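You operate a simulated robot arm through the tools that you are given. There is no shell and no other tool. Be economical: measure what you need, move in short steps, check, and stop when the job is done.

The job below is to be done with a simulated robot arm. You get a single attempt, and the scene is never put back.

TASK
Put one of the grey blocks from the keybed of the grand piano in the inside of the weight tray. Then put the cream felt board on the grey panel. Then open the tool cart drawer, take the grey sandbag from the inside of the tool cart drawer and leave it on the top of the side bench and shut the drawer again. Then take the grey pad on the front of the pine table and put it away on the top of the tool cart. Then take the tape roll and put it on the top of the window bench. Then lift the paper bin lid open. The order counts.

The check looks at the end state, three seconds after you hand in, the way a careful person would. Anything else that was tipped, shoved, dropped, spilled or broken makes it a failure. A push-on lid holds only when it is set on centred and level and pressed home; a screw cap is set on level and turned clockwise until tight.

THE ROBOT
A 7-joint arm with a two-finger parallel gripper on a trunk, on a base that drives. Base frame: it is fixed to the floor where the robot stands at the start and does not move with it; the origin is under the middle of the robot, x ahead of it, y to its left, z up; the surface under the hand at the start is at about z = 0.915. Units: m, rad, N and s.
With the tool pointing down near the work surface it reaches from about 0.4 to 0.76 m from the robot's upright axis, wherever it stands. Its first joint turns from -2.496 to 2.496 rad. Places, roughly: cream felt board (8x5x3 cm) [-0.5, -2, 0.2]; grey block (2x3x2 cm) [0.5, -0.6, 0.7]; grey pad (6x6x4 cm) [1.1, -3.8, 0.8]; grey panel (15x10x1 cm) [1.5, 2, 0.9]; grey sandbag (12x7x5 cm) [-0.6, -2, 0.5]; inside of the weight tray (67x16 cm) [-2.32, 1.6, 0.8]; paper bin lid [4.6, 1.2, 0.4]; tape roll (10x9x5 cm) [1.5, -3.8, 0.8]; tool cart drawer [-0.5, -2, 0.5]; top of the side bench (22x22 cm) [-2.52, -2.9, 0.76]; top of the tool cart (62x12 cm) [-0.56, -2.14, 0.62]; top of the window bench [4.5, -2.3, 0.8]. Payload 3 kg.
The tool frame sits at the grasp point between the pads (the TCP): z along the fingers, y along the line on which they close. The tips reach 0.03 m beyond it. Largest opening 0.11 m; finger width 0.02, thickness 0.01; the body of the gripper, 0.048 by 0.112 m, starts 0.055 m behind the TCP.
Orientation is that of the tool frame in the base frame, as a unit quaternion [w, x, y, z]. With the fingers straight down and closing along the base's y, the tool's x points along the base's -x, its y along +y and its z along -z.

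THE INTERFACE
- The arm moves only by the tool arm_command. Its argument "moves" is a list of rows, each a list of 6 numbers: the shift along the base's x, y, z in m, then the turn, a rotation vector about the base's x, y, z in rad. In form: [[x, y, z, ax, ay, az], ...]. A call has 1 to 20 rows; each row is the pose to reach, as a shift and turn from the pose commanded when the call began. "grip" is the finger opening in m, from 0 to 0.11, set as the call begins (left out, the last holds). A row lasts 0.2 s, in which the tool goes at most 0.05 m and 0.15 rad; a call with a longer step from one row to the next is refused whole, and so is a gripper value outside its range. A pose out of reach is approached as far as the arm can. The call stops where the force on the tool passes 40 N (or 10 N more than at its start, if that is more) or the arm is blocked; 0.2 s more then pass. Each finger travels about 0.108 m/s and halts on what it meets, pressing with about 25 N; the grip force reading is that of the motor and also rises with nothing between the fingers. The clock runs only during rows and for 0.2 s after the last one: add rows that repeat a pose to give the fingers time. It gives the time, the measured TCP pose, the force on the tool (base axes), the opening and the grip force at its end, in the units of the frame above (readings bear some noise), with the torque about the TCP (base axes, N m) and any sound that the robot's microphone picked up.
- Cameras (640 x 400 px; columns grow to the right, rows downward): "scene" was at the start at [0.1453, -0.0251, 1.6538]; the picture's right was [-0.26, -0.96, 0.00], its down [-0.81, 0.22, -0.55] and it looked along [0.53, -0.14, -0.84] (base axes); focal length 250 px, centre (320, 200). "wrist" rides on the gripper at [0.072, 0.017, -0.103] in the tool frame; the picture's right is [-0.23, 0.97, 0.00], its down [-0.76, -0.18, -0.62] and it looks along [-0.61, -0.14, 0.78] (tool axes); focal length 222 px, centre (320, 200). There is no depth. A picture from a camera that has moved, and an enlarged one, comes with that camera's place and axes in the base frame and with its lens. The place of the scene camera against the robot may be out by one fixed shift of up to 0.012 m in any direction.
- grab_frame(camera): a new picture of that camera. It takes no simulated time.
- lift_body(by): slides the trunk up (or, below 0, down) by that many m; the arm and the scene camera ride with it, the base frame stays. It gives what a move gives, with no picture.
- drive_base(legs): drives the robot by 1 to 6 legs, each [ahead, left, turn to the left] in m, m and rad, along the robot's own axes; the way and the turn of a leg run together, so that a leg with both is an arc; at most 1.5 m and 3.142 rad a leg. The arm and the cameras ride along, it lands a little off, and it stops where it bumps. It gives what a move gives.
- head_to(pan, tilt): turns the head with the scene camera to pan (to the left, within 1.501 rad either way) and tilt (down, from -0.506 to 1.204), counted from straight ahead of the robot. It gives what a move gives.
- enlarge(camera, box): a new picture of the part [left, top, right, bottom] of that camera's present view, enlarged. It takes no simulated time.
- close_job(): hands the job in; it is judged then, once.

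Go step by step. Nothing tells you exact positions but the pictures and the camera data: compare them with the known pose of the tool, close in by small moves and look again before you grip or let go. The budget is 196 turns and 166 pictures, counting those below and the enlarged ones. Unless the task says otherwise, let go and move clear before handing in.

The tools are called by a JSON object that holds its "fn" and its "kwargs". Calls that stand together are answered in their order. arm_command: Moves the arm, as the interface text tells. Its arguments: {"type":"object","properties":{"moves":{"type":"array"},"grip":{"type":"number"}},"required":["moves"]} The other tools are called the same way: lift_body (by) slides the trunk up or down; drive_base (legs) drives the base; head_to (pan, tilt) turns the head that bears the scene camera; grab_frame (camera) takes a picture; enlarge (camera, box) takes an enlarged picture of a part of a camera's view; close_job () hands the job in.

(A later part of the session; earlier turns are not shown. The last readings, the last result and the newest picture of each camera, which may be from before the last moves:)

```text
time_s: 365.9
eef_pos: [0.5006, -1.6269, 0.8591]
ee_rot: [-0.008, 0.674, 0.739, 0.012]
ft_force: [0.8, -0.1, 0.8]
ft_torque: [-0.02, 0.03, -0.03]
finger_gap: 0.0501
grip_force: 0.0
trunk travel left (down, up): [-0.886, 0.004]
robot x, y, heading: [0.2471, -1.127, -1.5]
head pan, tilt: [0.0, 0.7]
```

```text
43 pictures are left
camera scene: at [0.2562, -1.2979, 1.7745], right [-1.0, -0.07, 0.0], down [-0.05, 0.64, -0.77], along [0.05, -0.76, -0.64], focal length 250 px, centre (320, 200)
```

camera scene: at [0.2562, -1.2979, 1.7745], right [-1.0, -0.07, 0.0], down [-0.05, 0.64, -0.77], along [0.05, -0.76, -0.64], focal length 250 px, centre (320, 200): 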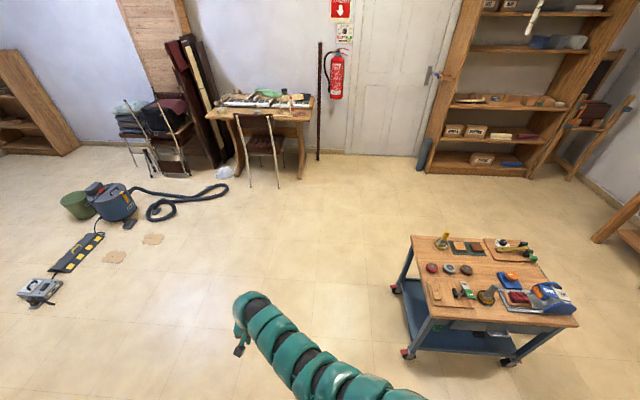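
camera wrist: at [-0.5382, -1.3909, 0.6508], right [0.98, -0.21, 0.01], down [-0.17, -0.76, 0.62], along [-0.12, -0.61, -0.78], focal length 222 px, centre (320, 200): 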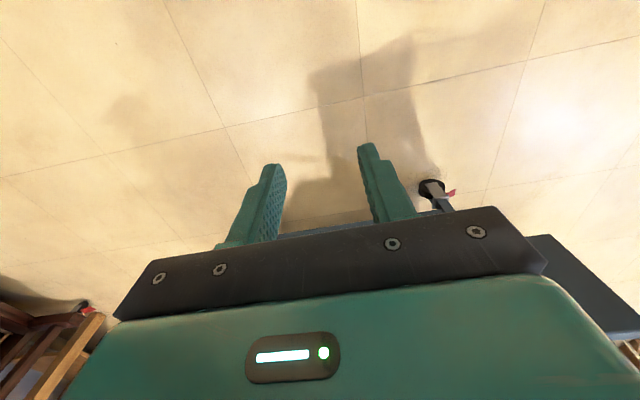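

The base is catching on the piano's trestle on my left. Move right a bit, then go ahead.

{"fn": "drive_base", "kwargs": {"legs": [[0, -0.12, -0.07], [0.85, 0, 0], [0, 0.98, 0]]}}

{"fn": "arm_command", "kwargs": {"moves": [[0, -0.02, 0.03, 0, 0, 0], [-0.02, -0.04, 0.06, 0, 0, 0], [-0.05, -0.06, 0.08, 0, 0, 0], [-0.08, -0.08, 0.1, 0, 0, 0], [-0.11, -0.11, 0.12, 0, 0, 0], [-0.13, -0.14, 0.14, 0, 0, 0], [-0.15, -0.17, 0.16, 0, 0, 0], [-0.17, -0.2, 0.18, 0, 0, 0], [-0.19, -0.22, 0.18, 0, 0, 0], [-0.19, -0.22, 0.18, 0, 0, 0]], "grip": 0.1}}

```text
time_s: 375.9
eef_pos: [1.3193, -2.4664, 0.8598]
ee_rot: [-0.008, 0.691, 0.723, 0.012]
ft_force: [-0.7, -0.3, -0.5]
ft_torque: [0.01, 0.0, -0.01]
finger_gap: 0.05
grip_force: 0.0
trunk travel left (down, up): [-0.886, 0.004]
robot x, y, heading: [1.0894, -1.9577, -1.543]
head pan, tilt: [0.0, 0.7]
```

```text
time_s: 378.1
eef_pos: [1.1299, -2.688, 1.0366]
ee_rot: [-0.006, 0.691, 0.723, 0.012]
ft_force: [0.5, 0.2, -0.7]
ft_torque: [0.02, 0.02, -0.01]
finger_gap: 0.0997
grip_force: 0.0
trunk travel left (down, up): [-0.886, 0.004]
robot x, y, heading: [1.0872, -1.9554, -1.55]
head pan, tilt: [0.0, 0.7]
```

Clear now, hand raised to 1.04. Drive ahead 0.85 toward the table and look.

{"fn": "drive_base", "kwargs": {"legs": [[0.85, 0, -0.02]]}}

{"fn": "grab_frame", "kwargs": {"camera": "scene"}}

{"fn": "grab_frame", "kwargs": {"camera": "wrist"}}

```text
time_s: 382.7
eef_pos: [1.1177, -3.5527, 1.0354]
ee_rot: [-0.007, 0.701, 0.713, 0.012]
ft_force: [0.5, 0.2, -0.3]
ft_torque: [0.01, -0.04, 0.0]
finger_gap: 0.0999
grip_force: 0.2
trunk travel left (down, up): [-0.886, 0.004]
robot x, y, heading: [1.0994, -2.8223, -1.575]
head pan, tilt: [0.0, 0.7]
```

```text
42 pictures are left
camera scene: at [1.0949, -2.9929, 1.7744], right [-1.0, 0.0, 0.0], down [0.0, 0.64, -0.76], along [0.0, -0.76, -0.64], focal length 250 px, centre (320, 200)
```

scene: 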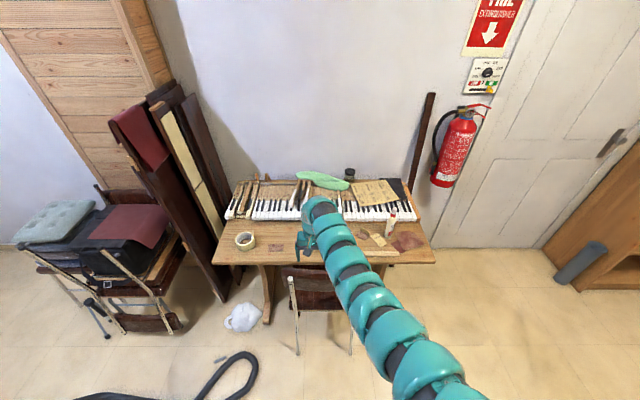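

```text
41 pictures are left
camera wrist: at [1.1313, -3.4855, 1.1416], right [0.98, -0.21, 0.0], down [-0.17, -0.78, 0.6], along [-0.13, -0.59, -0.8], focal length 222 px, centre (320, 200)
```

wrist: 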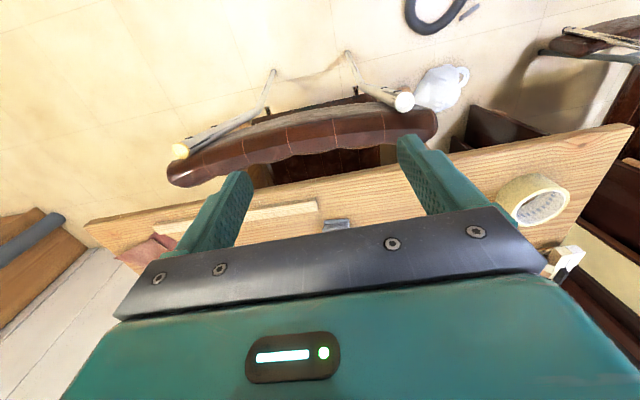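

The grey pad is at ≈(1.097,-3.806) behind the chair; the tape roll is to the left. Drive 0.235 ahead and check with the wrist camera.

{"fn": "drive_base", "kwargs": {"legs": [[0.235, 0.0, 0]]}}

{"fn": "arm_command", "kwargs": {"moves": [[-0.01, 0, -0.03, 0, 0, 0], [-0.02, 0, -0.06, 0, 0, 0], [-0.02, 0, -0.06, 0, 0, 0]]}}

{"fn": "grab_frame", "kwargs": {"camera": "wrist"}}

```text
time_s: 384.4
eef_pos: [1.1175, -3.7809, 1.0351]
ee_rot: [-0.007, 0.7, 0.714, 0.012]
ft_force: [0.2, -0.3, -0.2]
ft_torque: [-0.04, 0.03, -0.02]
finger_gap: 0.1001
grip_force: 0.0
trunk travel left (down, up): [-0.886, 0.004]
robot x, y, heading: [1.0965, -3.049, -1.573]
head pan, tilt: [0.0, 0.7]
```

```text
time_s: 385.2
eef_pos: [1.0948, -3.7792, 0.977]
ee_rot: [-0.006, 0.7, 0.714, 0.013]
ft_force: [-0.3, -0.3, -0.5]
ft_torque: [0.02, 0.0, -0.03]
finger_gap: 0.1
grip_force: 0.2
trunk travel left (down, up): [-0.886, 0.004]
robot x, y, heading: [1.0964, -3.0489, -1.575]
head pan, tilt: [0.0, 0.7]
```

```text
40 pictures are left
camera wrist: at [1.1093, -3.7105, 1.0825], right [0.98, -0.21, 0.0], down [-0.17, -0.78, 0.6], along [-0.12, -0.59, -0.8], focal length 222 px, centre (320, 200)
```

wrist: 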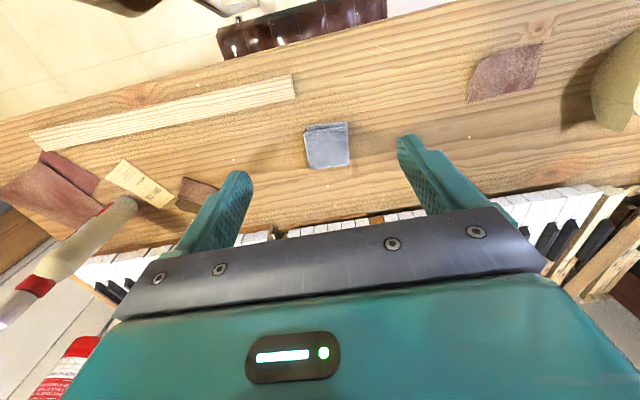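

Pad centre ≈(1.094,-3.833), top z≈0.80. Drive 5 cm more, lower and check.

{"fn": "drive_base", "kwargs": {"legs": [[0.055, 0.0, 0]]}}

{"fn": "lift_body", "kwargs": {"by": -0.14}}

{"fn": "grab_frame", "kwargs": {"camera": "wrist"}}

```text
time_s: 386.1
eef_pos: [1.0932, -3.8354, 0.9751]
ee_rot: [-0.008, 0.7, 0.714, 0.014]
ft_force: [0.3, -0.7, 0.8]
ft_torque: [0.05, 0.01, -0.02]
finger_gap: 0.0998
grip_force: 0.1
trunk travel left (down, up): [-0.886, 0.004]
robot x, y, heading: [1.0943, -3.0989, -1.573]
head pan, tilt: [0.0, 0.7]
```

```text
time_s: 387.8
eef_pos: [1.0941, -3.8345, 0.8362]
ee_rot: [-0.007, 0.7, 0.714, 0.012]
ft_force: [0.7, -0.2, -0.5]
ft_torque: [-0.02, -0.02, 0.05]
finger_gap: 0.1001
grip_force: 0.0
trunk travel left (down, up): [-0.746, 0.144]
robot x, y, heading: [1.0967, -3.1017, -1.576]
head pan, tilt: [0.0, 0.7]
```

```text
39 pictures are left
camera wrist: at [1.1087, -3.7653, 0.9424], right [0.98, -0.21, 0.0], down [-0.17, -0.78, 0.6], along [-0.12, -0.59, -0.8], focal length 222 px, centre (320, 200)
```

wrist: 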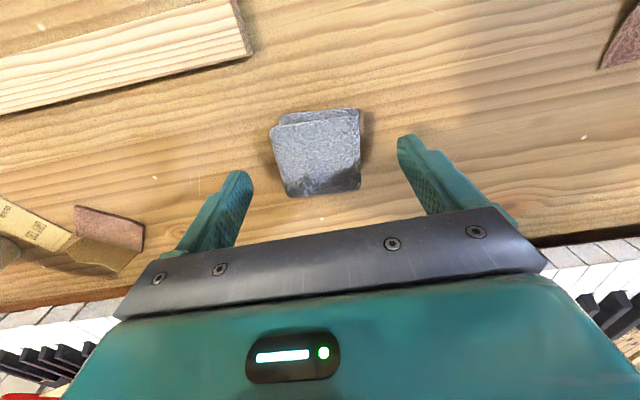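

Centred. Descend to grip height and close.

{"fn": "arm_command", "kwargs": {"moves": [[0, 0, -0.01, 0, 0, 0], [0, 0, -0.02, 0, 0, 0], [0, 0, -0.028, 0, 0, 0], [0, 0, -0.034, 0, 0, 0], [0, 0, -0.04, 0, 0, 0], [0, 0, -0.04, 0, 0, 0]]}}

{"fn": "arm_command", "kwargs": {"moves": [[0, 0, 0.001, 0, 0, 0], [0, 0, 0.001, 0, 0, 0], [0, 0, 0.001, 0, 0, 0], [0, 0, 0.001, 0, 0, 0]], "grip": 0.03}}

{"fn": "grab_frame", "kwargs": {"camera": "wrist"}}

```text
time_s: 389.2
eef_pos: [1.0922, -3.8282, 0.8113]
ee_rot: [-0.003, 0.699, 0.715, 0.008]
ft_force: [2.7, -9.6, 38.0]
ft_torque: [-0.69, 2.06, 0.63]
finger_gap: 0.099
grip_force: 0.0
out of reach, approached as far as the arm can: row 3, 4, 5, 6
trunk travel left (down, up): [-0.746, 0.144]
robot x, y, heading: [1.0969, -3.1021, -1.573]
head pan, tilt: [0.0, 0.7]
```

```text
time_s: 389.8
eef_pos: [1.0845, -3.828, 0.8097]
ee_rot: [-0.006, 0.703, 0.711, 0.006]
ft_force: [-1.5, 1.5, 15.8]
ft_torque: [0.15, 0.08, -0.14]
finger_gap: 0.0555
grip_force: 25.0
trunk travel left (down, up): [-0.746, 0.144]
robot x, y, heading: [1.097, -3.1036, -1.576]
head pan, tilt: [0.0, 0.7]
stopped in row 2: the force on the tool passed its limit at 53 N (the readings are from after the stop); the commanded pose is now the measured one
```

```text
38 pictures are left
camera wrist: at [1.0993, -3.7596, 0.9154], right [0.98, -0.22, 0.0], down [-0.17, -0.78, 0.61], along [-0.13, -0.59, -0.79], focal length 222 px, centre (320, 200)
```

wrist: 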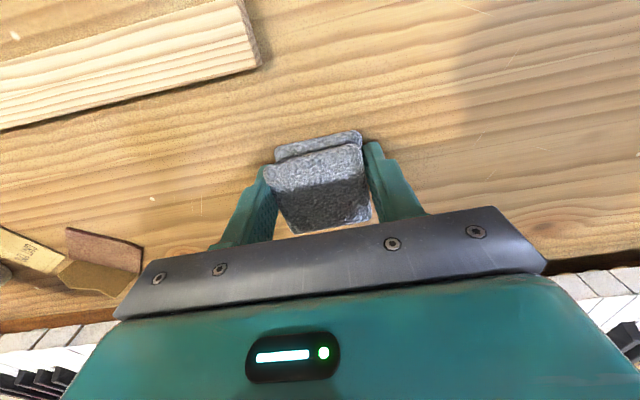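

Pad gripped (gap 55 mm). Lift, back off, and turn to approach the cart from its rear side.

{"fn": "lift_body", "kwargs": {"by": 0.143}}

{"fn": "arm_command", "kwargs": {"moves": [[0, 0.01, 0.03, 0, 0, 0], [0, 0.02, 0.06, 0, 0, 0], [0, 0.03, 0.08, 0, 0, 0], [0, 0.03, 0.08, 0, 0, 0]]}}

{"fn": "drive_base", "kwargs": {"legs": [[-0.28, 0, 0], [0, 0, -1.57], [0, 0, -1.57], [0, 0.8, 0], [0, 0.8, 0]]}}

{"fn": "head_to", "kwargs": {"pan": 0.0, "tilt": 0.9}}

{"fn": "grab_frame", "kwargs": {"camera": "scene"}}

{"fn": "grab_frame", "kwargs": {"camera": "wrist"}}

```text
time_s: 391.5
eef_pos: [1.085, -3.8288, 0.9498]
ee_rot: [-0.009, 0.703, 0.711, 0.011]
ft_force: [0.1, 0.2, 0.2]
ft_torque: [0.0, 0.0, 0.0]
finger_gap: 0.0552
grip_force: 24.9
trunk travel left (down, up): [-0.889, 0.001]
robot x, y, heading: [1.0979, -3.1003, -1.574]
head pan, tilt: [0.0, 0.7]
```

```text
time_s: 392.5
eef_pos: [1.0866, -3.7986, 1.0299]
ee_rot: [-0.009, 0.703, 0.711, 0.01]
ft_force: [-0.3, 0.5, 0.1]
ft_torque: [0.02, 0.02, 0.01]
finger_gap: 0.0552
grip_force: 24.8
trunk travel left (down, up): [-0.889, 0.001]
robot x, y, heading: [1.0959, -3.1004, -1.577]
head pan, tilt: [0.0, 0.7]
```

```text
time_s: 409.6
eef_pos: [-0.4634, -2.1738, 1.0309]
ee_rot: [0.01, 0.722, -0.692, 0.009]
ft_force: [-0.1, -0.1, -0.4]
ft_torque: [0.0, -0.02, -0.03]
finger_gap: 0.0551
grip_force: 25.0
trunk travel left (down, up): [-0.889, 0.001]
robot x, y, heading: [-0.455, -2.8703, 1.596]
head pan, tilt: [0.0, 0.7]
```

```text
time_s: 410.3
eef_pos: [-0.463, -2.1728, 1.0319]
ee_rot: [0.01, 0.722, -0.692, 0.008]
ft_force: [0.0, -0.2, -1.1]
ft_torque: [0.01, 0.01, 0.0]
finger_gap: 0.0551
grip_force: 25.3
trunk travel left (down, up): [-0.889, 0.001]
robot x, y, heading: [-0.4507, -2.8724, 1.596]
head pan, tilt: [0.0, 0.901]
```

```text
37 pictures are left
camera scene: at [-0.46, -2.7212, 1.7614], right [1.0, 0.03, 0.0], down [0.02, -0.78, -0.62], along [-0.02, 0.62, -0.78], focal length 250 px, centre (320, 200)
```

scene: 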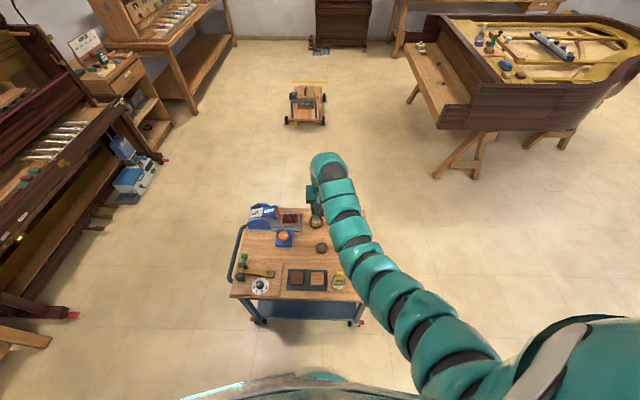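

```text
36 pictures are left
camera wrist: at [-0.4776, -2.2458, 1.1366], right [-0.98, 0.19, 0.0], down [0.15, 0.78, 0.6], along [0.11, 0.59, -0.8], focal length 222 px, centre (320, 200)
```

wrist: 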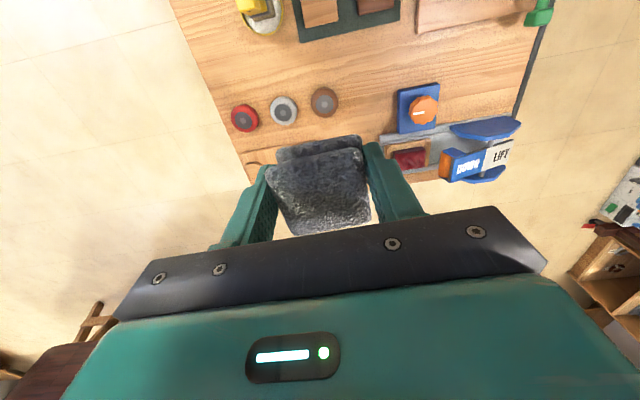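

Target gap between the brown disc and the orange knob base: centre ≈(-0.558,-2.15). Shift the base left 0.095 and lower.

{"fn": "drive_base", "kwargs": {"legs": [[0.022, 0.094, -0.025]]}}

{"fn": "lift_body", "kwargs": {"by": -0.27}}

{"fn": "grab_frame", "kwargs": {"camera": "wrist"}}

```text
time_s: 411.4
eef_pos: [-0.5426, -2.1519, 1.0308]
ee_rot: [0.011, 0.713, -0.701, 0.008]
ft_force: [-0.7, -0.2, -0.9]
ft_torque: [-0.02, -0.03, 0.02]
finger_gap: 0.0553
grip_force: 25.2
trunk travel left (down, up): [-0.889, 0.001]
robot x, y, heading: [-0.5491, -2.848, 1.571]
head pan, tilt: [0.0, 0.901]
```

```text
time_s: 414.2
eef_pos: [-0.5402, -2.1531, 0.7596]
ee_rot: [0.011, 0.713, -0.701, 0.009]
ft_force: [-0.1, 0.4, -1.6]
ft_torque: [-0.02, 0.02, 0.03]
finger_gap: 0.0553
grip_force: 24.7
trunk travel left (down, up): [-0.619, 0.271]
robot x, y, heading: [-0.5496, -2.8481, 1.57]
head pan, tilt: [0.0, 0.901]
```

```text
35 pictures are left
camera wrist: at [-0.5581, -2.2243, 0.8667], right [-0.98, 0.21, 0.0], down [0.17, 0.78, 0.6], along [0.13, 0.59, -0.8], focal length 222 px, centre (320, 200)
```

wrist: 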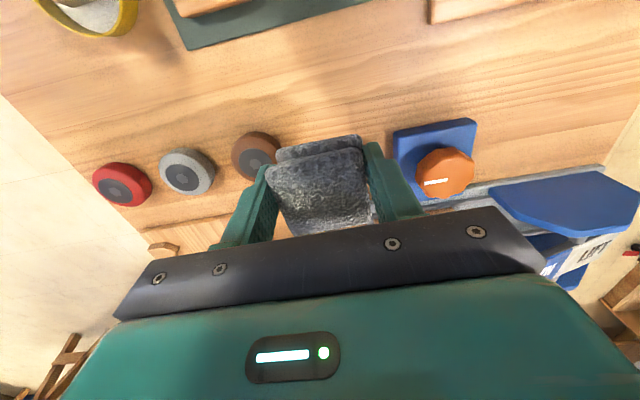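

Landing spot is clear; shift (-0.012,-0.008) for finger room and lower to contact.

{"fn": "arm_command", "kwargs": {"moves": [[-0.012, -0.008, -0.03, 0, 0, 0], [-0.012, -0.008, -0.06, 0, 0, 0], [-0.012, -0.008, -0.085, 0, 0, 0], [-0.012, -0.008, -0.095, 0, 0, 0], [-0.012, -0.008, -0.102, 0, 0, 0], [-0.012, -0.008, -0.108, 0, 0, 0], [-0.012, -0.008, -0.114, 0, 0, 0], [-0.012, -0.008, -0.12, 0, 0, 0]]}}

{"fn": "grab_frame", "kwargs": {"camera": "wrist"}}

```text
time_s: 416.0
eef_pos: [-0.5551, -2.1616, 0.6497]
ee_rot: [0.007, 0.713, -0.701, 0.006]
ft_force: [3.7, -13.8, 30.8]
ft_torque: [-0.45, -0.56, -0.29]
finger_gap: 0.0554
grip_force: 25.2
trunk travel left (down, up): [-0.619, 0.271]
robot x, y, heading: [-0.5474, -2.851, 1.57]
head pan, tilt: [0.0, 0.901]
stopped in row 8: the force on the tool passed its limit at 47 N (the readings are from after the stop); the commanded pose is now the measured one
```

```text
34 pictures are left
camera wrist: at [-0.571, -2.2335, 0.7551], right [-0.98, 0.21, 0.0], down [0.17, 0.77, 0.61], along [0.13, 0.6, -0.79], focal length 222 px, centre (320, 200)
```

wrist: 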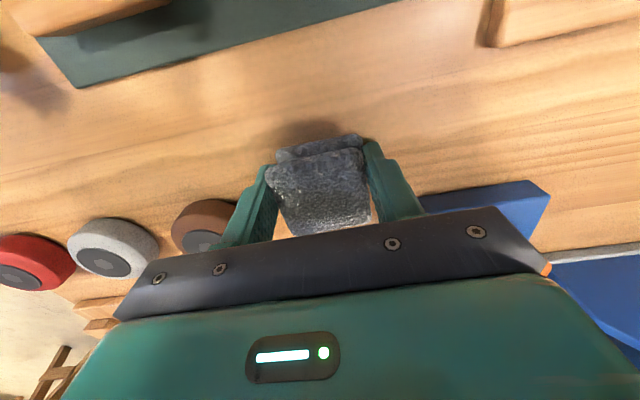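

Contact made. Open just enough and rise.

{"fn": "arm_command", "kwargs": {"moves": [[0, 0, 0.001, 0, 0, 0], [0, 0, 0.001, 0, 0, 0]], "grip": 0.072}}

{"fn": "lift_body", "kwargs": {"by": 0.15}}

{"fn": "grab_frame", "kwargs": {"camera": "wrist"}}

```text
time_s: 416.6
eef_pos: [-0.5582, -2.1616, 0.6513]
ee_rot: [0.006, 0.714, -0.7, 0.005]
ft_force: [-17.2, -12.2, 36.4]
ft_torque: [0.0, -0.74, -0.02]
finger_gap: 0.063
grip_force: 0.0
trunk travel left (down, up): [-0.619, 0.271]
robot x, y, heading: [-0.5525, -2.8481, 1.574]
head pan, tilt: [0.0, 0.901]
```

```text
time_s: 418.3
eef_pos: [-0.5546, -2.158, 0.7965]
ee_rot: [0.009, 0.713, -0.701, 0.007]
ft_force: [-0.6, 0.7, 0.4]
ft_torque: [0.01, -0.01, -0.04]
finger_gap: 0.0721
grip_force: 0.0
trunk travel left (down, up): [-0.769, 0.121]
robot x, y, heading: [-0.5503, -2.849, 1.576]
head pan, tilt: [0.0, 0.901]
```

```text
33 pictures are left
camera wrist: at [-0.5706, -2.2314, 0.9015], right [-0.98, 0.21, 0.0], down [0.17, 0.78, 0.61], along [0.13, 0.59, -0.79], focal length 222 px, centre (320, 200)
```

wrist: 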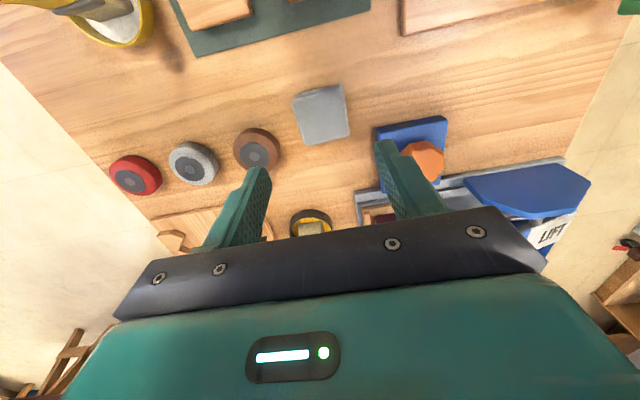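

Pad placed cleanly. Now go for the tape roll: raise, sidestep right to x≈1.38, and turn to face the pine table.

{"fn": "lift_body", "kwargs": {"by": 0.12}}

{"fn": "arm_command", "kwargs": {"moves": [[0, 0, 0.03, 0, 0, 0], [0, 0, 0.06, 0, 0, 0], [0, 0, 0.09, 0, 0, 0], [0, 0, 0.11, 0, 0, 0]], "grip": 0.1}}

{"fn": "drive_base", "kwargs": {"legs": [[0, -0.97, 0], [0, -0.97, 0], [0, 0, 1.57], [0, 0, 1.57]]}}

{"fn": "head_to", "kwargs": {"pan": 0.15, "tilt": 0.9}}

{"fn": "grab_frame", "kwargs": {"camera": "scene"}}

```text
time_s: 419.8
eef_pos: [-0.555, -2.1589, 0.9156]
ee_rot: [0.008, 0.712, -0.702, 0.007]
ft_force: [0.0, 0.2, 0.3]
ft_torque: [0.0, 0.02, -0.01]
finger_gap: 0.072
grip_force: 0.0
trunk travel left (down, up): [-0.889, 0.001]
robot x, y, heading: [-0.5486, -2.8468, 1.572]
head pan, tilt: [0.0, 0.901]
```

```text
time_s: 420.8
eef_pos: [-0.5541, -2.1592, 1.0283]
ee_rot: [0.008, 0.713, -0.702, 0.006]
ft_force: [-0.4, 0.1, -0.2]
ft_torque: [0.0, -0.02, 0.01]
finger_gap: 0.0999
grip_force: 0.1
trunk travel left (down, up): [-0.889, 0.001]
robot x, y, heading: [-0.55, -2.8496, 1.57]
head pan, tilt: [0.0, 0.901]
```

```text
time_s: 438.1
eef_pos: [1.3824, -3.5447, 1.0274]
ee_rot: [-0.006, 0.703, 0.711, 0.007]
ft_force: [0.7, -0.4, -0.7]
ft_torque: [0.02, 0.0, 0.0]
finger_gap: 0.1001
grip_force: 0.0
trunk travel left (down, up): [-0.889, 0.001]
robot x, y, heading: [1.3795, -2.8522, -1.578]
head pan, tilt: [0.0, 0.901]
```

```text
time_s: 438.8
eef_pos: [1.3818, -3.5442, 1.0268]
ee_rot: [-0.006, 0.703, 0.711, 0.008]
ft_force: [-0.7, -0.4, -1.2]
ft_torque: [0.02, 0.01, 0.03]
finger_gap: 0.0999
grip_force: 0.0
trunk travel left (down, up): [-0.889, 0.001]
robot x, y, heading: [1.3833, -2.8534, -1.573]
head pan, tilt: [0.15, 0.901]
```

```text
32 pictures are left
camera scene: at [1.389, -3.0148, 1.7613], right [-0.99, -0.14, 0.0], down [-0.11, 0.78, -0.62], along [0.09, -0.61, -0.78], focal length 250 px, centre (320, 200)
```

scene: 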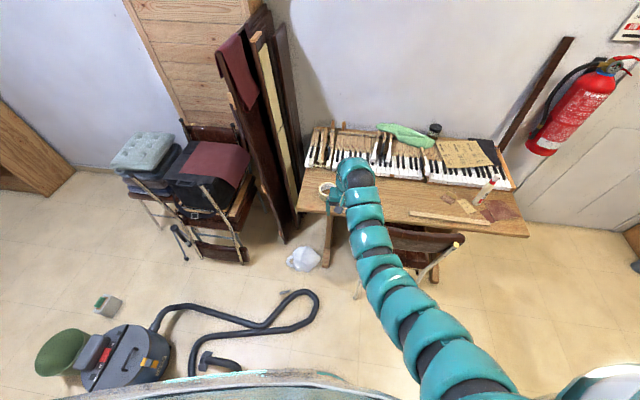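

Hose stays clear of (1.42,-3.1). Drive ahead and look at the tape with the wrist camera.

{"fn": "drive_base", "kwargs": {"legs": [[0.235, 0.04, 0]]}}

{"fn": "grab_frame", "kwargs": {"camera": "wrist"}}

```text
time_s: 440.6
eef_pos: [1.428, -3.7805, 1.0275]
ee_rot: [-0.007, 0.701, 0.713, 0.007]
ft_force: [0.2, 1.0, 0.1]
ft_torque: [0.03, -0.01, -0.03]
finger_gap: 0.1
grip_force: 0.0
trunk travel left (down, up): [-0.889, 0.001]
robot x, y, heading: [1.42, -3.0904, -1.571]
head pan, tilt: [0.15, 0.901]
```

```text
31 pictures are left
camera wrist: at [1.442, -3.7118, 1.132], right [0.98, -0.21, 0.0], down [-0.17, -0.78, 0.61], along [-0.13, -0.59, -0.79], focal length 222 px, centre (320, 200)
```

wrist: 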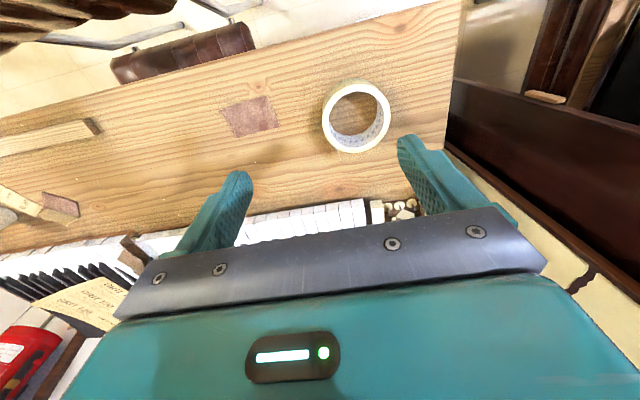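

Tape lies flat, centre ≈(1.471,-3.81), with a ~1 cm wall. I'll grip its -x wall (x≈1.43) with one finger in the hole. Move forward 3 cm, narrow to 0.05 and lower partway.

{"fn": "drive_base", "kwargs": {"legs": [[0.03, 0.0, 0]]}}

{"fn": "arm_command", "kwargs": {"moves": [[0, 0, -0.03, 0, 0, 0], [0, 0, -0.06, 0, 0, 0], [0, 0, -0.06, 0, 0, 0]], "grip": 0.05}}

{"fn": "lift_body", "kwargs": {"by": -0.07}}

{"fn": "grab_frame", "kwargs": {"camera": "wrist"}}

```text
time_s: 441.4
eef_pos: [1.4265, -3.8099, 1.0267]
ee_rot: [-0.006, 0.701, 0.713, 0.008]
ft_force: [0.4, 0.4, -0.3]
ft_torque: [0.0, 0.0, 0.0]
finger_gap: 0.0997
grip_force: 0.1
trunk travel left (down, up): [-0.889, 0.001]
robot x, y, heading: [1.4237, -3.12, -1.574]
head pan, tilt: [0.15, 0.901]
```

```text
time_s: 442.2
eef_pos: [1.427, -3.809, 0.968]
ee_rot: [-0.006, 0.702, 0.713, 0.007]
ft_force: [1.0, 1.0, -0.6]
ft_torque: [-0.03, 0.0, 0.0]
finger_gap: 0.0502
grip_force: 0.1
trunk travel left (down, up): [-0.889, 0.001]
robot x, y, heading: [1.4251, -3.1172, -1.575]
head pan, tilt: [0.15, 0.901]
```

```text
time_s: 443.3
eef_pos: [1.4251, -3.809, 0.8987]
ee_rot: [-0.007, 0.7, 0.714, 0.007]
ft_force: [0.1, 0.1, 0.5]
ft_torque: [0.0, -0.02, 0.0]
finger_gap: 0.0498
grip_force: 0.0
trunk travel left (down, up): [-0.819, 0.071]
robot x, y, heading: [1.4238, -3.1192, -1.57]
head pan, tilt: [0.15, 0.901]
```

```text
30 pictures are left
camera wrist: at [1.4409, -3.7413, 1.0034], right [0.98, -0.21, 0.0], down [-0.17, -0.78, 0.61], along [-0.13, -0.59, -0.79], focal length 222 px, centre (320, 200)
```

wrist: 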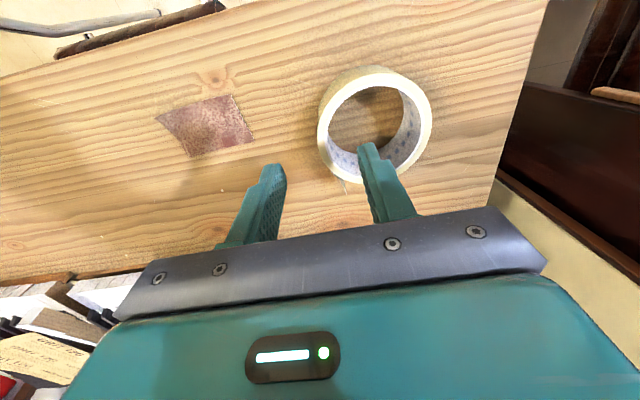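

Wall at x≈1.432. Shift +6 mm and descend to 0.822, then close.

{"fn": "arm_command", "kwargs": {"moves": [[0.006, 0.002, -0.02, 0, 0, 0], [0.006, 0.002, -0.04, 0, 0, 0], [0.006, 0.002, -0.06, 0, 0, 0], [0.006, 0.002, -0.072, 0, 0, 0], [0.006, 0.002, -0.077, 0, 0, 0], [0.006, 0.002, -0.077, 0, 0, 0]]}}

{"fn": "grab_frame", "kwargs": {"camera": "wrist"}}

```text
time_s: 444.7
eef_pos: [1.4342, -3.8098, 0.8222]
ee_rot: [-0.006, 0.702, 0.712, 0.007]
ft_force: [1.7, -0.4, 0.1]
ft_torque: [-0.02, 0.01, 0.04]
finger_gap: 0.0502
grip_force: 0.1
trunk travel left (down, up): [-0.819, 0.071]
robot x, y, heading: [1.4209, -3.1179, -1.567]
head pan, tilt: [0.15, 0.901]
```

```text
29 pictures are left
camera wrist: at [1.4477, -3.7406, 0.9271], right [0.98, -0.21, 0.0], down [-0.17, -0.78, 0.61], along [-0.13, -0.59, -0.79], focal length 222 px, centre (320, 200)
```

wrist: 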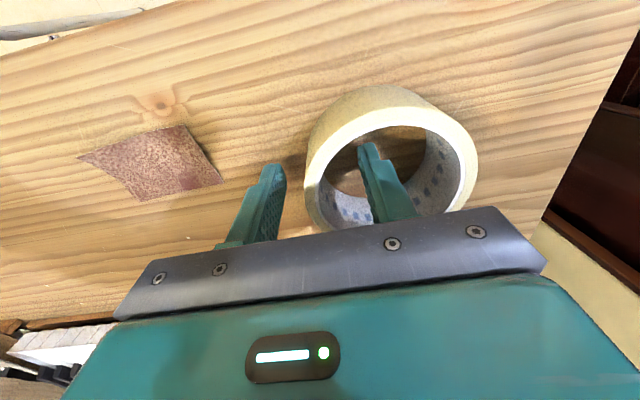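

Right finger is in the hole, left outside. Close and lift.

{"fn": "arm_command", "kwargs": {"moves": [[0, 0, 0, 0, 0, 0], [0, 0, 0, 0, 0, 0], [0, 0, 0, 0, 0, 0], [0, 0, 0, 0, 0, 0]], "grip": 0.0}}

{"fn": "lift_body", "kwargs": {"by": 0.07}}

{"fn": "arm_command", "kwargs": {"moves": [[0, 0, 0.03, 0, 0, 0], [0, 0, 0.06, 0, 0, 0], [0, 0.01, 0.09, 0, 0, 0], [0, 0.02, 0.12, 0, 0, 0], [0, 0.02, 0.14, 0, 0, 0], [0, 0.02, 0.14, 0, 0, 0]]}}

{"fn": "grab_frame", "kwargs": {"camera": "wrist"}}

```text
time_s: 445.7
eef_pos: [1.4336, -3.8093, 0.8219]
ee_rot: [-0.006, 0.701, 0.713, 0.008]
ft_force: [-0.6, -0.1, 0.3]
ft_torque: [0.0, 0.02, -0.03]
finger_gap: 0.0088
grip_force: 24.8
trunk travel left (down, up): [-0.819, 0.071]
robot x, y, heading: [1.4213, -3.1201, -1.57]
head pan, tilt: [0.15, 0.901]
```

```text
time_s: 446.8
eef_pos: [1.4338, -3.8094, 0.8924]
ee_rot: [-0.007, 0.701, 0.713, 0.008]
ft_force: [-0.5, 0.7, -0.5]
ft_torque: [0.0, 0.01, 0.04]
finger_gap: 0.0089
grip_force: 24.9
trunk travel left (down, up): [-0.889, 0.001]
robot x, y, heading: [1.4176, -3.1208, -1.569]
head pan, tilt: [0.15, 0.901]
```

```text
time_s: 448.2
eef_pos: [1.4324, -3.7908, 1.0323]
ee_rot: [-0.006, 0.701, 0.713, 0.008]
ft_force: [0.7, 1.1, -1.1]
ft_torque: [0.01, 0.03, 0.01]
finger_gap: 0.0089
grip_force: 25.7
trunk travel left (down, up): [-0.889, 0.001]
robot x, y, heading: [1.423, -3.1171, -1.568]
head pan, tilt: [0.15, 0.901]
```

```text
28 pictures are left
camera wrist: at [1.4468, -3.7207, 1.1381], right [0.98, -0.21, 0.0], down [-0.17, -0.78, 0.61], along [-0.13, -0.59, -0.79], focal length 222 px, centre (320, 200)
```

wrist: 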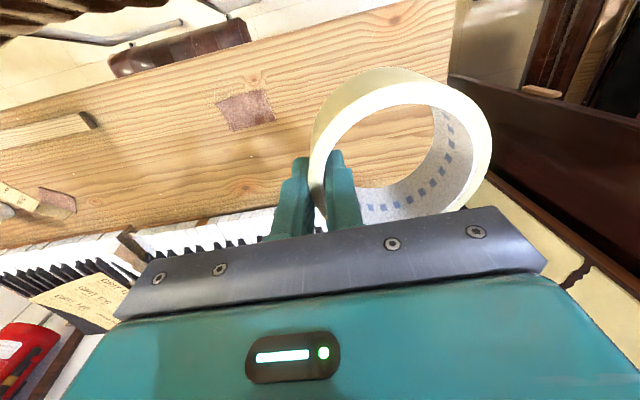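

Tape held. Back up to y≈-1.45, turn to face +x and drive along the corridor between piano and vacuum.

{"fn": "drive_base", "kwargs": {"legs": [[-0.85, 0, 0], [-0.8, 0, 0], [0, 0, 1.57]]}}

{"fn": "head_to", "kwargs": {"pan": 0.0, "tilt": 0.55}}

{"fn": "grab_frame", "kwargs": {"camera": "scene"}}

```text
time_s: 460.5
eef_pos: [2.0868, -1.4371, 1.0337]
ee_rot: [-0.009, -0.023, 1.0, 0.001]
ft_force: [0.7, 0.4, -0.6]
ft_torque: [-0.03, 0.03, -0.01]
finger_gap: 0.0093
grip_force: 24.9
trunk travel left (down, up): [-0.889, 0.001]
robot x, y, heading: [1.4147, -1.4644, 0.031]
head pan, tilt: [0.15, 0.901]
```

```text
time_s: 461.3
eef_pos: [2.0859, -1.4366, 1.0336]
ee_rot: [-0.009, -0.022, 1.0, 0.002]
ft_force: [-0.4, 0.0, -0.3]
ft_torque: [-0.02, -0.02, -0.01]
finger_gap: 0.0091
grip_force: 24.9
trunk travel left (down, up): [-0.889, 0.001]
robot x, y, heading: [1.4176, -1.4667, 0.031]
head pan, tilt: [0.0, 0.55]
```

```text
27 pictures are left
camera scene: at [1.5837, -1.4674, 1.7905], right [0.03, -1.0, 0.0], down [-0.52, -0.02, -0.85], along [0.85, 0.02, -0.52], focal length 250 px, centre (320, 200)
```

scene: 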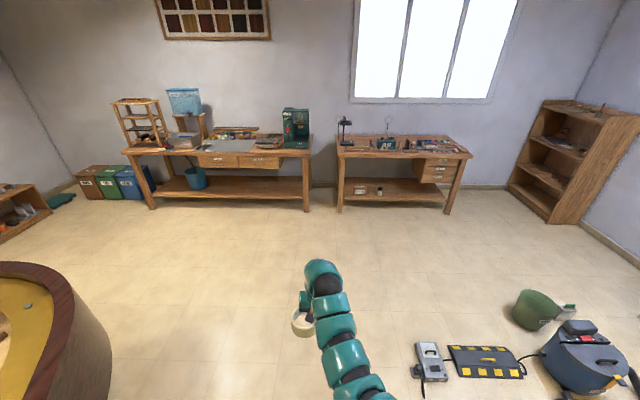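

Window bench is at ≈(4.4,-2.33). Drive over in front of it and look.

{"fn": "drive_base", "kwargs": {"legs": [[1.3, 0, -0.031], [0.65, 0, 0], [0, -0.85, 0]]}}

{"fn": "head_to", "kwargs": {"pan": 0.0, "tilt": 0.75}}

{"fn": "grab_frame", "kwargs": {"camera": "scene"}}

```text
time_s: 475.0
eef_pos: [4.0102, -2.2777, 1.0329]
ee_rot: [-0.01, -0.022, 1.0, 0.001]
ft_force: [0.0, -0.6, -0.5]
ft_torque: [-0.03, 0.02, -0.01]
finger_gap: 0.009
grip_force: 24.9
trunk travel left (down, up): [-0.889, 0.001]
robot x, y, heading: [3.339, -2.3059, 0.024]
head pan, tilt: [0.0, 0.55]
```

```text
time_s: 475.8
eef_pos: [4.0101, -2.2772, 1.0333]
ee_rot: [-0.01, -0.024, 1.0, 0.001]
ft_force: [0.3, -0.5, -1.1]
ft_torque: [-0.03, -0.02, -0.01]
finger_gap: 0.0092
grip_force: 24.9
trunk travel left (down, up): [-0.889, 0.001]
robot x, y, heading: [3.3406, -2.3053, 0.031]
head pan, tilt: [0.0, 0.75]
```

```text
26 pictures are left
camera scene: at [3.5003, -2.3078, 1.7733], right [0.03, -1.0, 0.0], down [-0.68, -0.02, -0.73], along [0.73, 0.02, -0.68], focal length 250 px, centre (320, 200)
```

scene: 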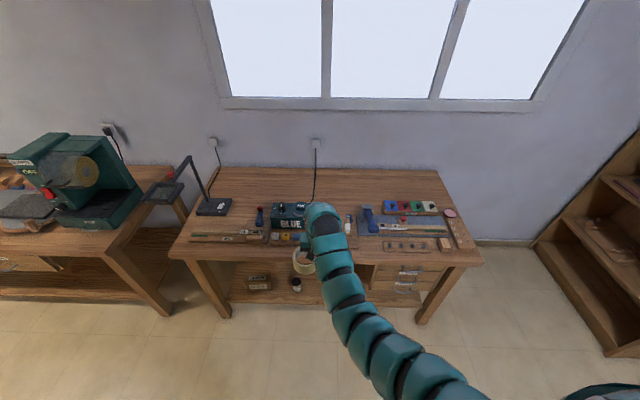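

{"fn": "enlarge", "kwargs": {"camera": "scene", "box": [160, 150, 500, 290]}}

{"fn": "grab_frame", "kwargs": {"camera": "wrist"}}

```text
1.88 times, centred on (330, 220) of scene
camera zoom: at [3.5003, -2.3078, 1.7733], right [0.03, -1.0, 0.0], down [-0.68, -0.02, -0.73], along [0.73, 0.02, -0.68], focal length 472 px, centre (301, 162)
```

zoom: 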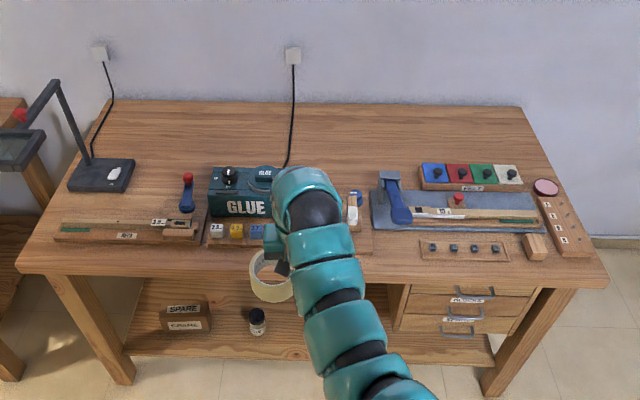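

```text
24 pictures are left
camera wrist: at [3.9384, -2.2653, 1.138], right [0.18, 0.98, 0.0], down [0.78, -0.14, 0.61], along [0.6, -0.11, -0.79], focal length 222 px, centre (320, 200)
```

wrist: 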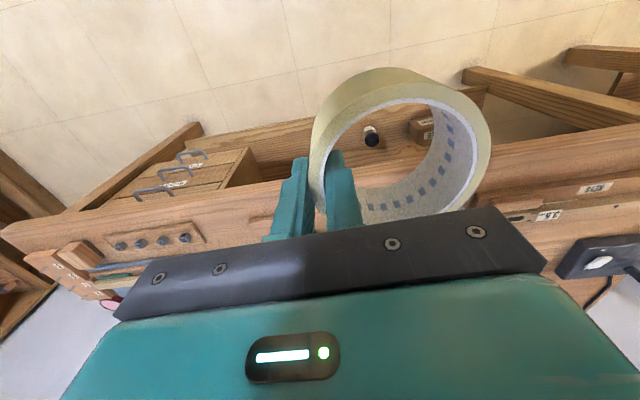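

I need to see the area hidden by the arm; sidestep left 0.45 and view again.

{"fn": "drive_base", "kwargs": {"legs": [[0, 0.45, -0.025]]}}

{"fn": "enlarge", "kwargs": {"camera": "scene", "box": [240, 140, 580, 290]}}

```text
time_s: 478.5
eef_pos: [4.0034, -1.8344, 1.0339]
ee_rot: [-0.01, -0.009, 1.0, 0.001]
ft_force: [-1.3, 0.0, -0.7]
ft_torque: [-0.03, 0.02, 0.03]
finger_gap: 0.0091
grip_force: 24.7
trunk travel left (down, up): [-0.889, 0.001]
robot x, y, heading: [3.3319, -1.8437, -0.0]
head pan, tilt: [0.0, 0.75]
```

```text
1.88 times, centred on (410, 215) of scene
camera zoom: at [3.4928, -1.8516, 1.7732], right [0.0, -1.0, 0.0], down [-0.68, 0.0, -0.73], along [0.73, 0.0, -0.68], focal length 472 px, centre (151, 172)
```

zoom: 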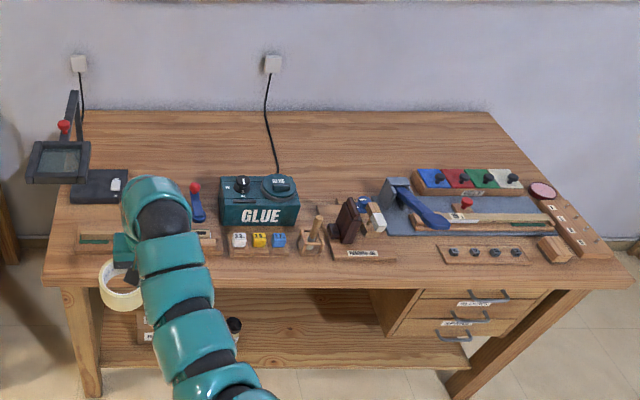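

Free spot behind the glue box: tape centre ≈(4.57,-2.41), i.e. TCP ≈(4.57,-2.45). Move there at height.

{"fn": "drive_base", "kwargs": {"legs": [[0, -0.616, 0], [0.49, 0, 0]]}}

{"fn": "arm_command", "kwargs": {"moves": [[0.03, 0, 0, 0, 0, 0], [0.06, 0, -0.01, 0, 0, 0], [0.075, 0, -0.03, 0, 0, 0], [0.075, 0, -0.05, 0, 0, 0], [0.075, 0, -0.05, 0, 0, 0]]}}

{"fn": "grab_frame", "kwargs": {"camera": "wrist"}}

{"fn": "grab_frame", "kwargs": {"camera": "scene"}}

```text
time_s: 484.4
eef_pos: [4.4858, -2.4569, 1.0328]
ee_rot: [-0.01, -0.003, 1.0, 0.001]
ft_force: [0.0, -1.1, -0.8]
ft_torque: [-0.07, 0.04, 0.01]
finger_gap: 0.0087
grip_force: 24.4
trunk travel left (down, up): [-0.889, 0.001]
robot x, y, heading: [3.815, -2.4588, -0.015]
head pan, tilt: [0.0, 0.75]
```

```text
time_s: 485.6
eef_pos: [4.5539, -2.4578, 0.9863]
ee_rot: [-0.01, -0.003, 1.0, 0.001]
ft_force: [0.4, 0.9, -0.4]
ft_torque: [-0.03, 0.01, 0.03]
finger_gap: 0.0091
grip_force: 24.8
out of reach, approached as far as the arm can: row 4, 5
trunk travel left (down, up): [-0.889, 0.001]
robot x, y, heading: [3.8163, -2.4585, -0.008]
head pan, tilt: [0.0, 0.75]
```

```text
22 pictures are left
camera wrist: at [4.4816, -2.4435, 1.0912], right [0.22, 0.98, 0.0], down [0.77, -0.17, 0.61], along [0.59, -0.14, -0.79], focal length 222 px, centre (320, 200)
```

wrist: 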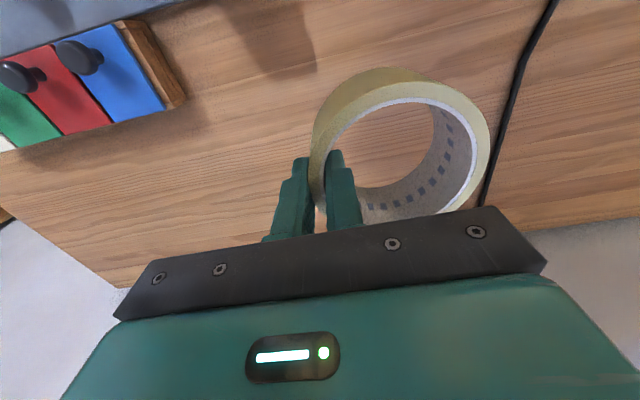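

```text
21 pictures are left
camera scene: at [3.9742, -2.4661, 1.7732], right [-0.01, -1.0, 0.0], down [-0.68, 0.01, -0.73], along [0.73, -0.01, -0.68], focal length 250 px, centre (320, 200)
```

scene: 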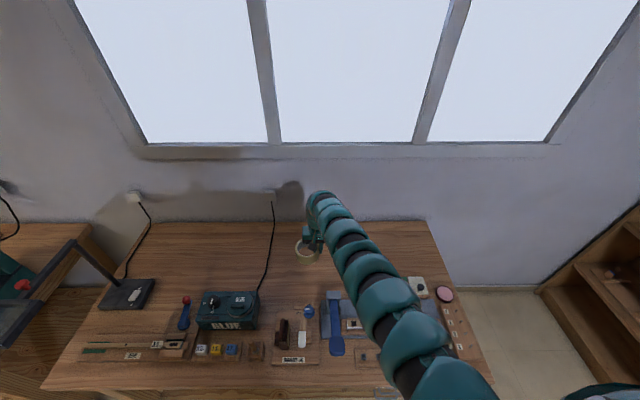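

The landing area is free wood. Lower by trunk to just above the bench, then to contact.

{"fn": "lift_body", "kwargs": {"by": -0.115}}

{"fn": "lift_body", "kwargs": {"by": -0.02}}

{"fn": "grab_frame", "kwargs": {"camera": "wrist"}}

```text
time_s: 487.1
eef_pos: [4.553, -2.4602, 0.8711]
ee_rot: [-0.01, -0.003, 1.0, 0.001]
ft_force: [-0.4, 0.7, -1.4]
ft_torque: [-0.04, 0.0, -0.02]
finger_gap: 0.009
grip_force: 24.8
trunk travel left (down, up): [-0.774, 0.116]
robot x, y, heading: [3.8123, -2.4601, -0.01]
head pan, tilt: [0.0, 0.75]
```

```text
time_s: 487.8
eef_pos: [4.552, -2.4593, 0.8519]
ee_rot: [-0.01, -0.002, 1.0, 0.001]
ft_force: [0.0, 0.6, -1.4]
ft_torque: [-0.02, 0.04, -0.02]
finger_gap: 0.0092
grip_force: 24.9
trunk travel left (down, up): [-0.754, 0.136]
robot x, y, heading: [3.8164, -2.4596, -0.003]
head pan, tilt: [0.0, 0.75]
```

```text
20 pictures are left
camera wrist: at [4.4814, -2.4448, 0.9563], right [0.22, 0.97, 0.0], down [0.77, -0.18, 0.61], along [0.59, -0.14, -0.79], focal length 222 px, centre (320, 200)
```

wrist: 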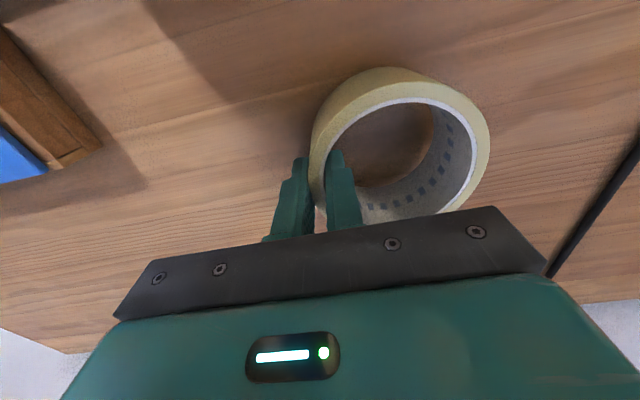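

{"fn": "arm_command", "kwargs": {"moves": [[0, 0, -0.006, 0, 0, 0], [0, 0, -0.012, 0, 0, 0], [0, 0, -0.018, 0, 0, 0], [0, 0, -0.024, 0, 0, 0], [0, 0, -0.03, 0, 0, 0], [0, 0, -0.036, 0, 0, 0]]}}

```text
time_s: 489.1
eef_pos: [4.5451, -2.4638, 0.8333]
ee_rot: [-0.008, -0.002, 1.0, 0.002]
ft_force: [10.4, 0.0, 22.9]
ft_torque: [0.01, -0.08, 0.02]
finger_gap: 0.0094
grip_force: 25.0
out of reach, approached as far as the arm can: row 1, 2, 3, 4, 5, 6
trunk travel left (down, up): [-0.754, 0.136]
robot x, y, heading: [3.8122, -2.4619, -0.009]
head pan, tilt: [0.0, 0.75]
```

Contact felt. Open and rise.

{"fn": "arm_command", "kwargs": {"moves": [[0, 0, 0.002, 0, 0, 0], [0, 0, 0.002, 0, 0, 0]], "grip": 0.035}}

{"fn": "lift_body", "kwargs": {"by": 0.134}}

{"fn": "grab_frame", "kwargs": {"camera": "wrist"}}

```text
time_s: 489.8
eef_pos: [4.5435, -2.4624, 0.8294]
ee_rot: [-0.011, -0.001, 1.0, 0.001]
ft_force: [-1.2, 0.8, 0.1]
ft_torque: [-0.02, 0.01, 0.0]
finger_gap: 0.0349
grip_force: 0.0
trunk travel left (down, up): [-0.754, 0.136]
robot x, y, heading: [3.8119, -2.4583, -0.008]
head pan, tilt: [0.0, 0.75]
```

```text
time_s: 491.4
eef_pos: [4.5434, -2.4618, 0.9652]
ee_rot: [-0.01, -0.003, 1.0, 0.002]
ft_force: [-1.3, 0.5, -0.3]
ft_torque: [-0.02, -0.05, 0.01]
finger_gap: 0.0348
grip_force: 0.1
trunk travel left (down, up): [-0.888, 0.002]
robot x, y, heading: [3.8147, -2.4571, -0.014]
head pan, tilt: [0.0, 0.75]
```

```text
19 pictures are left
camera wrist: at [4.4721, -2.4473, 1.0713], right [0.22, 0.97, 0.0], down [0.77, -0.18, 0.61], along [0.59, -0.14, -0.79], focal length 222 px, centre (320, 200)
```

wrist: 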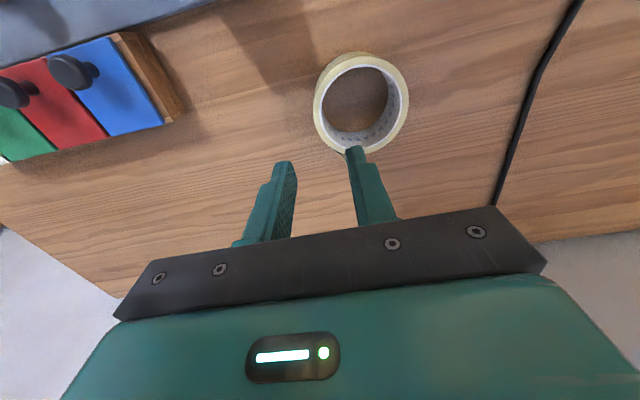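

Tape is flat on the window bench. Now to the paper bin (≈4.6,1.2): back off and drive left along x≈3.3.

{"fn": "drive_base", "kwargs": {"legs": [[-0.5, 0, 0.01], [0, 1.5, 0], [0, 1.5, 0]]}}

{"fn": "head_to", "kwargs": {"pan": 0.4, "tilt": 0.7}}

{"fn": "grab_frame", "kwargs": {"camera": "scene"}}

```text
time_s: 508.4
eef_pos: [3.9243, 0.607, 0.9664]
ee_rot: [-0.009, -0.043, 0.999, 0.0]
ft_force: [0.0, 0.5, -0.2]
ft_torque: [0.02, 0.01, 0.01]
finger_gap: 0.035
grip_force: 0.1
trunk travel left (down, up): [-0.888, 0.002]
robot x, y, heading: [3.1989, 0.549, 0.072]
head pan, tilt: [0.0, 0.75]
```

```text
time_s: 509.3
eef_pos: [3.9247, 0.606, 0.9666]
ee_rot: [-0.01, -0.044, 0.999, 0.001]
ft_force: [1.1, 0.0, -1.0]
ft_torque: [0.0, 0.01, 0.01]
finger_gap: 0.0349
grip_force: 0.0
trunk travel left (down, up): [-0.888, 0.002]
robot x, y, heading: [3.197, 0.5544, 0.067]
head pan, tilt: [0.4, 0.7]
```

```text
18 pictures are left
camera scene: at [3.3508, 0.5867, 1.7765], right [0.45, -0.89, 0.0], down [-0.57, -0.29, -0.76], along [0.68, 0.35, -0.64], focal length 250 px, centre (320, 200)
```

scene: 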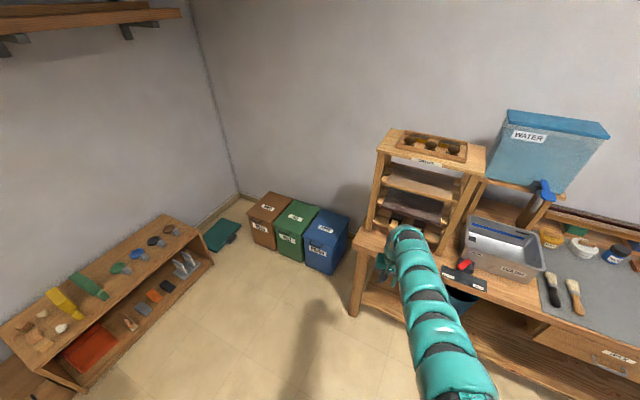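

{"fn": "enlarge", "kwargs": {"camera": "scene", "box": [230, 180, 370, 285]}}

```text
3.81 times, centred on (300, 232) of scene
camera zoom: at [3.3508, 0.5867, 1.7765], right [0.45, -0.89, 0.0], down [-0.57, -0.29, -0.76], along [0.68, 0.35, -0.64], focal length 954 px, centre (396, 76)
```

zoom: 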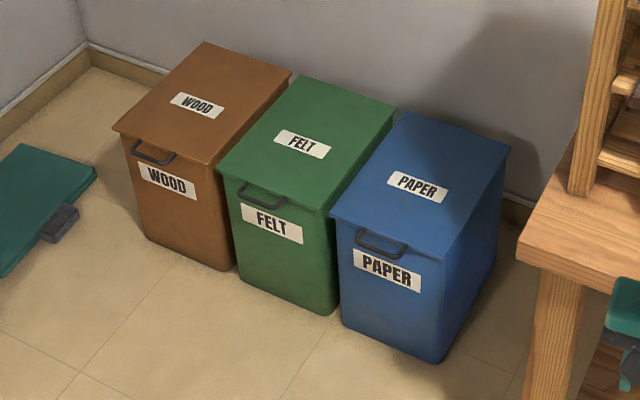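

The paper bin is the blue one, with a loop handle at the lid's front (≈4.375,1.147,0.39). I'll align, pitch the hand horizontal with closed fingers, and lower in front of it.

{"fn": "drive_base", "kwargs": {"legs": [[0, 0.585, -0.067]]}}

{"fn": "arm_command", "kwargs": {"moves": [[0, 0, 0, 0, -0.15, 0], [0, 0, 0, 0, -0.3, 0], [0.01, 0, 0, 0, -0.45, 0], [0.02, 0, 0, 0, -0.6, 0], [0.03, 0, 0, 0, -0.75, 0], [0.05, 0, 0, 0, -0.9, 0], [0.07, 0, 0, 0, -1.05, 0], [0.09, 0, 0, 0, -1.2, 0], [0.1, 0, 0, 0, -1.35, 0], [0.1, 0, 0, 0, -1.5, 0], [0.1, 0, 0, 0, -1.571, 0], [0.1, 0, 0, 0, -1.571, 0]], "grip": 0.0}}

{"fn": "lift_body", "kwargs": {"by": -0.4}}

{"fn": "head_to", "kwargs": {"pan": 0.05, "tilt": 0.6}}

{"fn": "grab_frame", "kwargs": {"camera": "scene"}}

```text
time_s: 512.7
eef_pos: [3.9076, 1.1542, 0.9655]
ee_rot: [-0.01, -0.004, 1.0, 0.001]
ft_force: [-0.2, -0.1, 0.2]
ft_torque: [-0.02, 0.0, -0.03]
finger_gap: 0.0352
grip_force: 0.1
trunk travel left (down, up): [-0.888, 0.002]
robot x, y, heading: [3.1808, 1.1497, -0.009]
head pan, tilt: [0.4, 0.7]
```

```text
time_s: 515.3
eef_pos: [4.0014, 1.1528, 0.9735]
ee_rot: [0.7, -0.005, 0.714, -0.002]
ft_force: [0.3, 0.3, -0.1]
ft_torque: [-0.01, 0.01, -0.03]
finger_gap: 0.0
grip_force: 25.0
out of reach, approached as far as the arm can: row 11, 12
trunk travel left (down, up): [-0.888, 0.002]
robot x, y, heading: [3.1793, 1.1546, -0.005]
head pan, tilt: [0.4, 0.7]
```

```text
time_s: 519.2
eef_pos: [4.0015, 1.1534, 0.5746]
ee_rot: [0.7, -0.004, 0.714, -0.003]
ft_force: [0.2, -0.8, 0.3]
ft_torque: [0.02, 0.01, -0.04]
finger_gap: 0.0
grip_force: 25.0
trunk travel left (down, up): [-0.488, 0.402]
robot x, y, heading: [3.1791, 1.1551, -0.01]
head pan, tilt: [0.4, 0.7]
```

```text
time_s: 520.0
eef_pos: [4.0009, 1.1521, 0.5729]
ee_rot: [0.701, -0.003, 0.714, -0.003]
ft_force: [-0.4, -0.3, -0.5]
ft_torque: [0.03, 0.0, 0.01]
finger_gap: 0.0
grip_force: 24.7
trunk travel left (down, up): [-0.488, 0.402]
robot x, y, heading: [3.18, 1.1541, -0.008]
head pan, tilt: [0.051, 0.6]
```

```text
16 pictures are left
camera scene: at [3.3439, 1.1507, 1.3851], right [0.04, -1.0, 0.0], down [-0.56, -0.03, -0.82], along [0.82, 0.04, -0.57], focal length 250 px, centre (320, 200)
```

scene: 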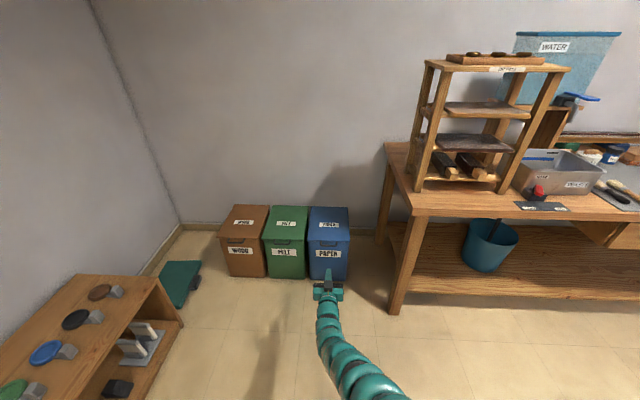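

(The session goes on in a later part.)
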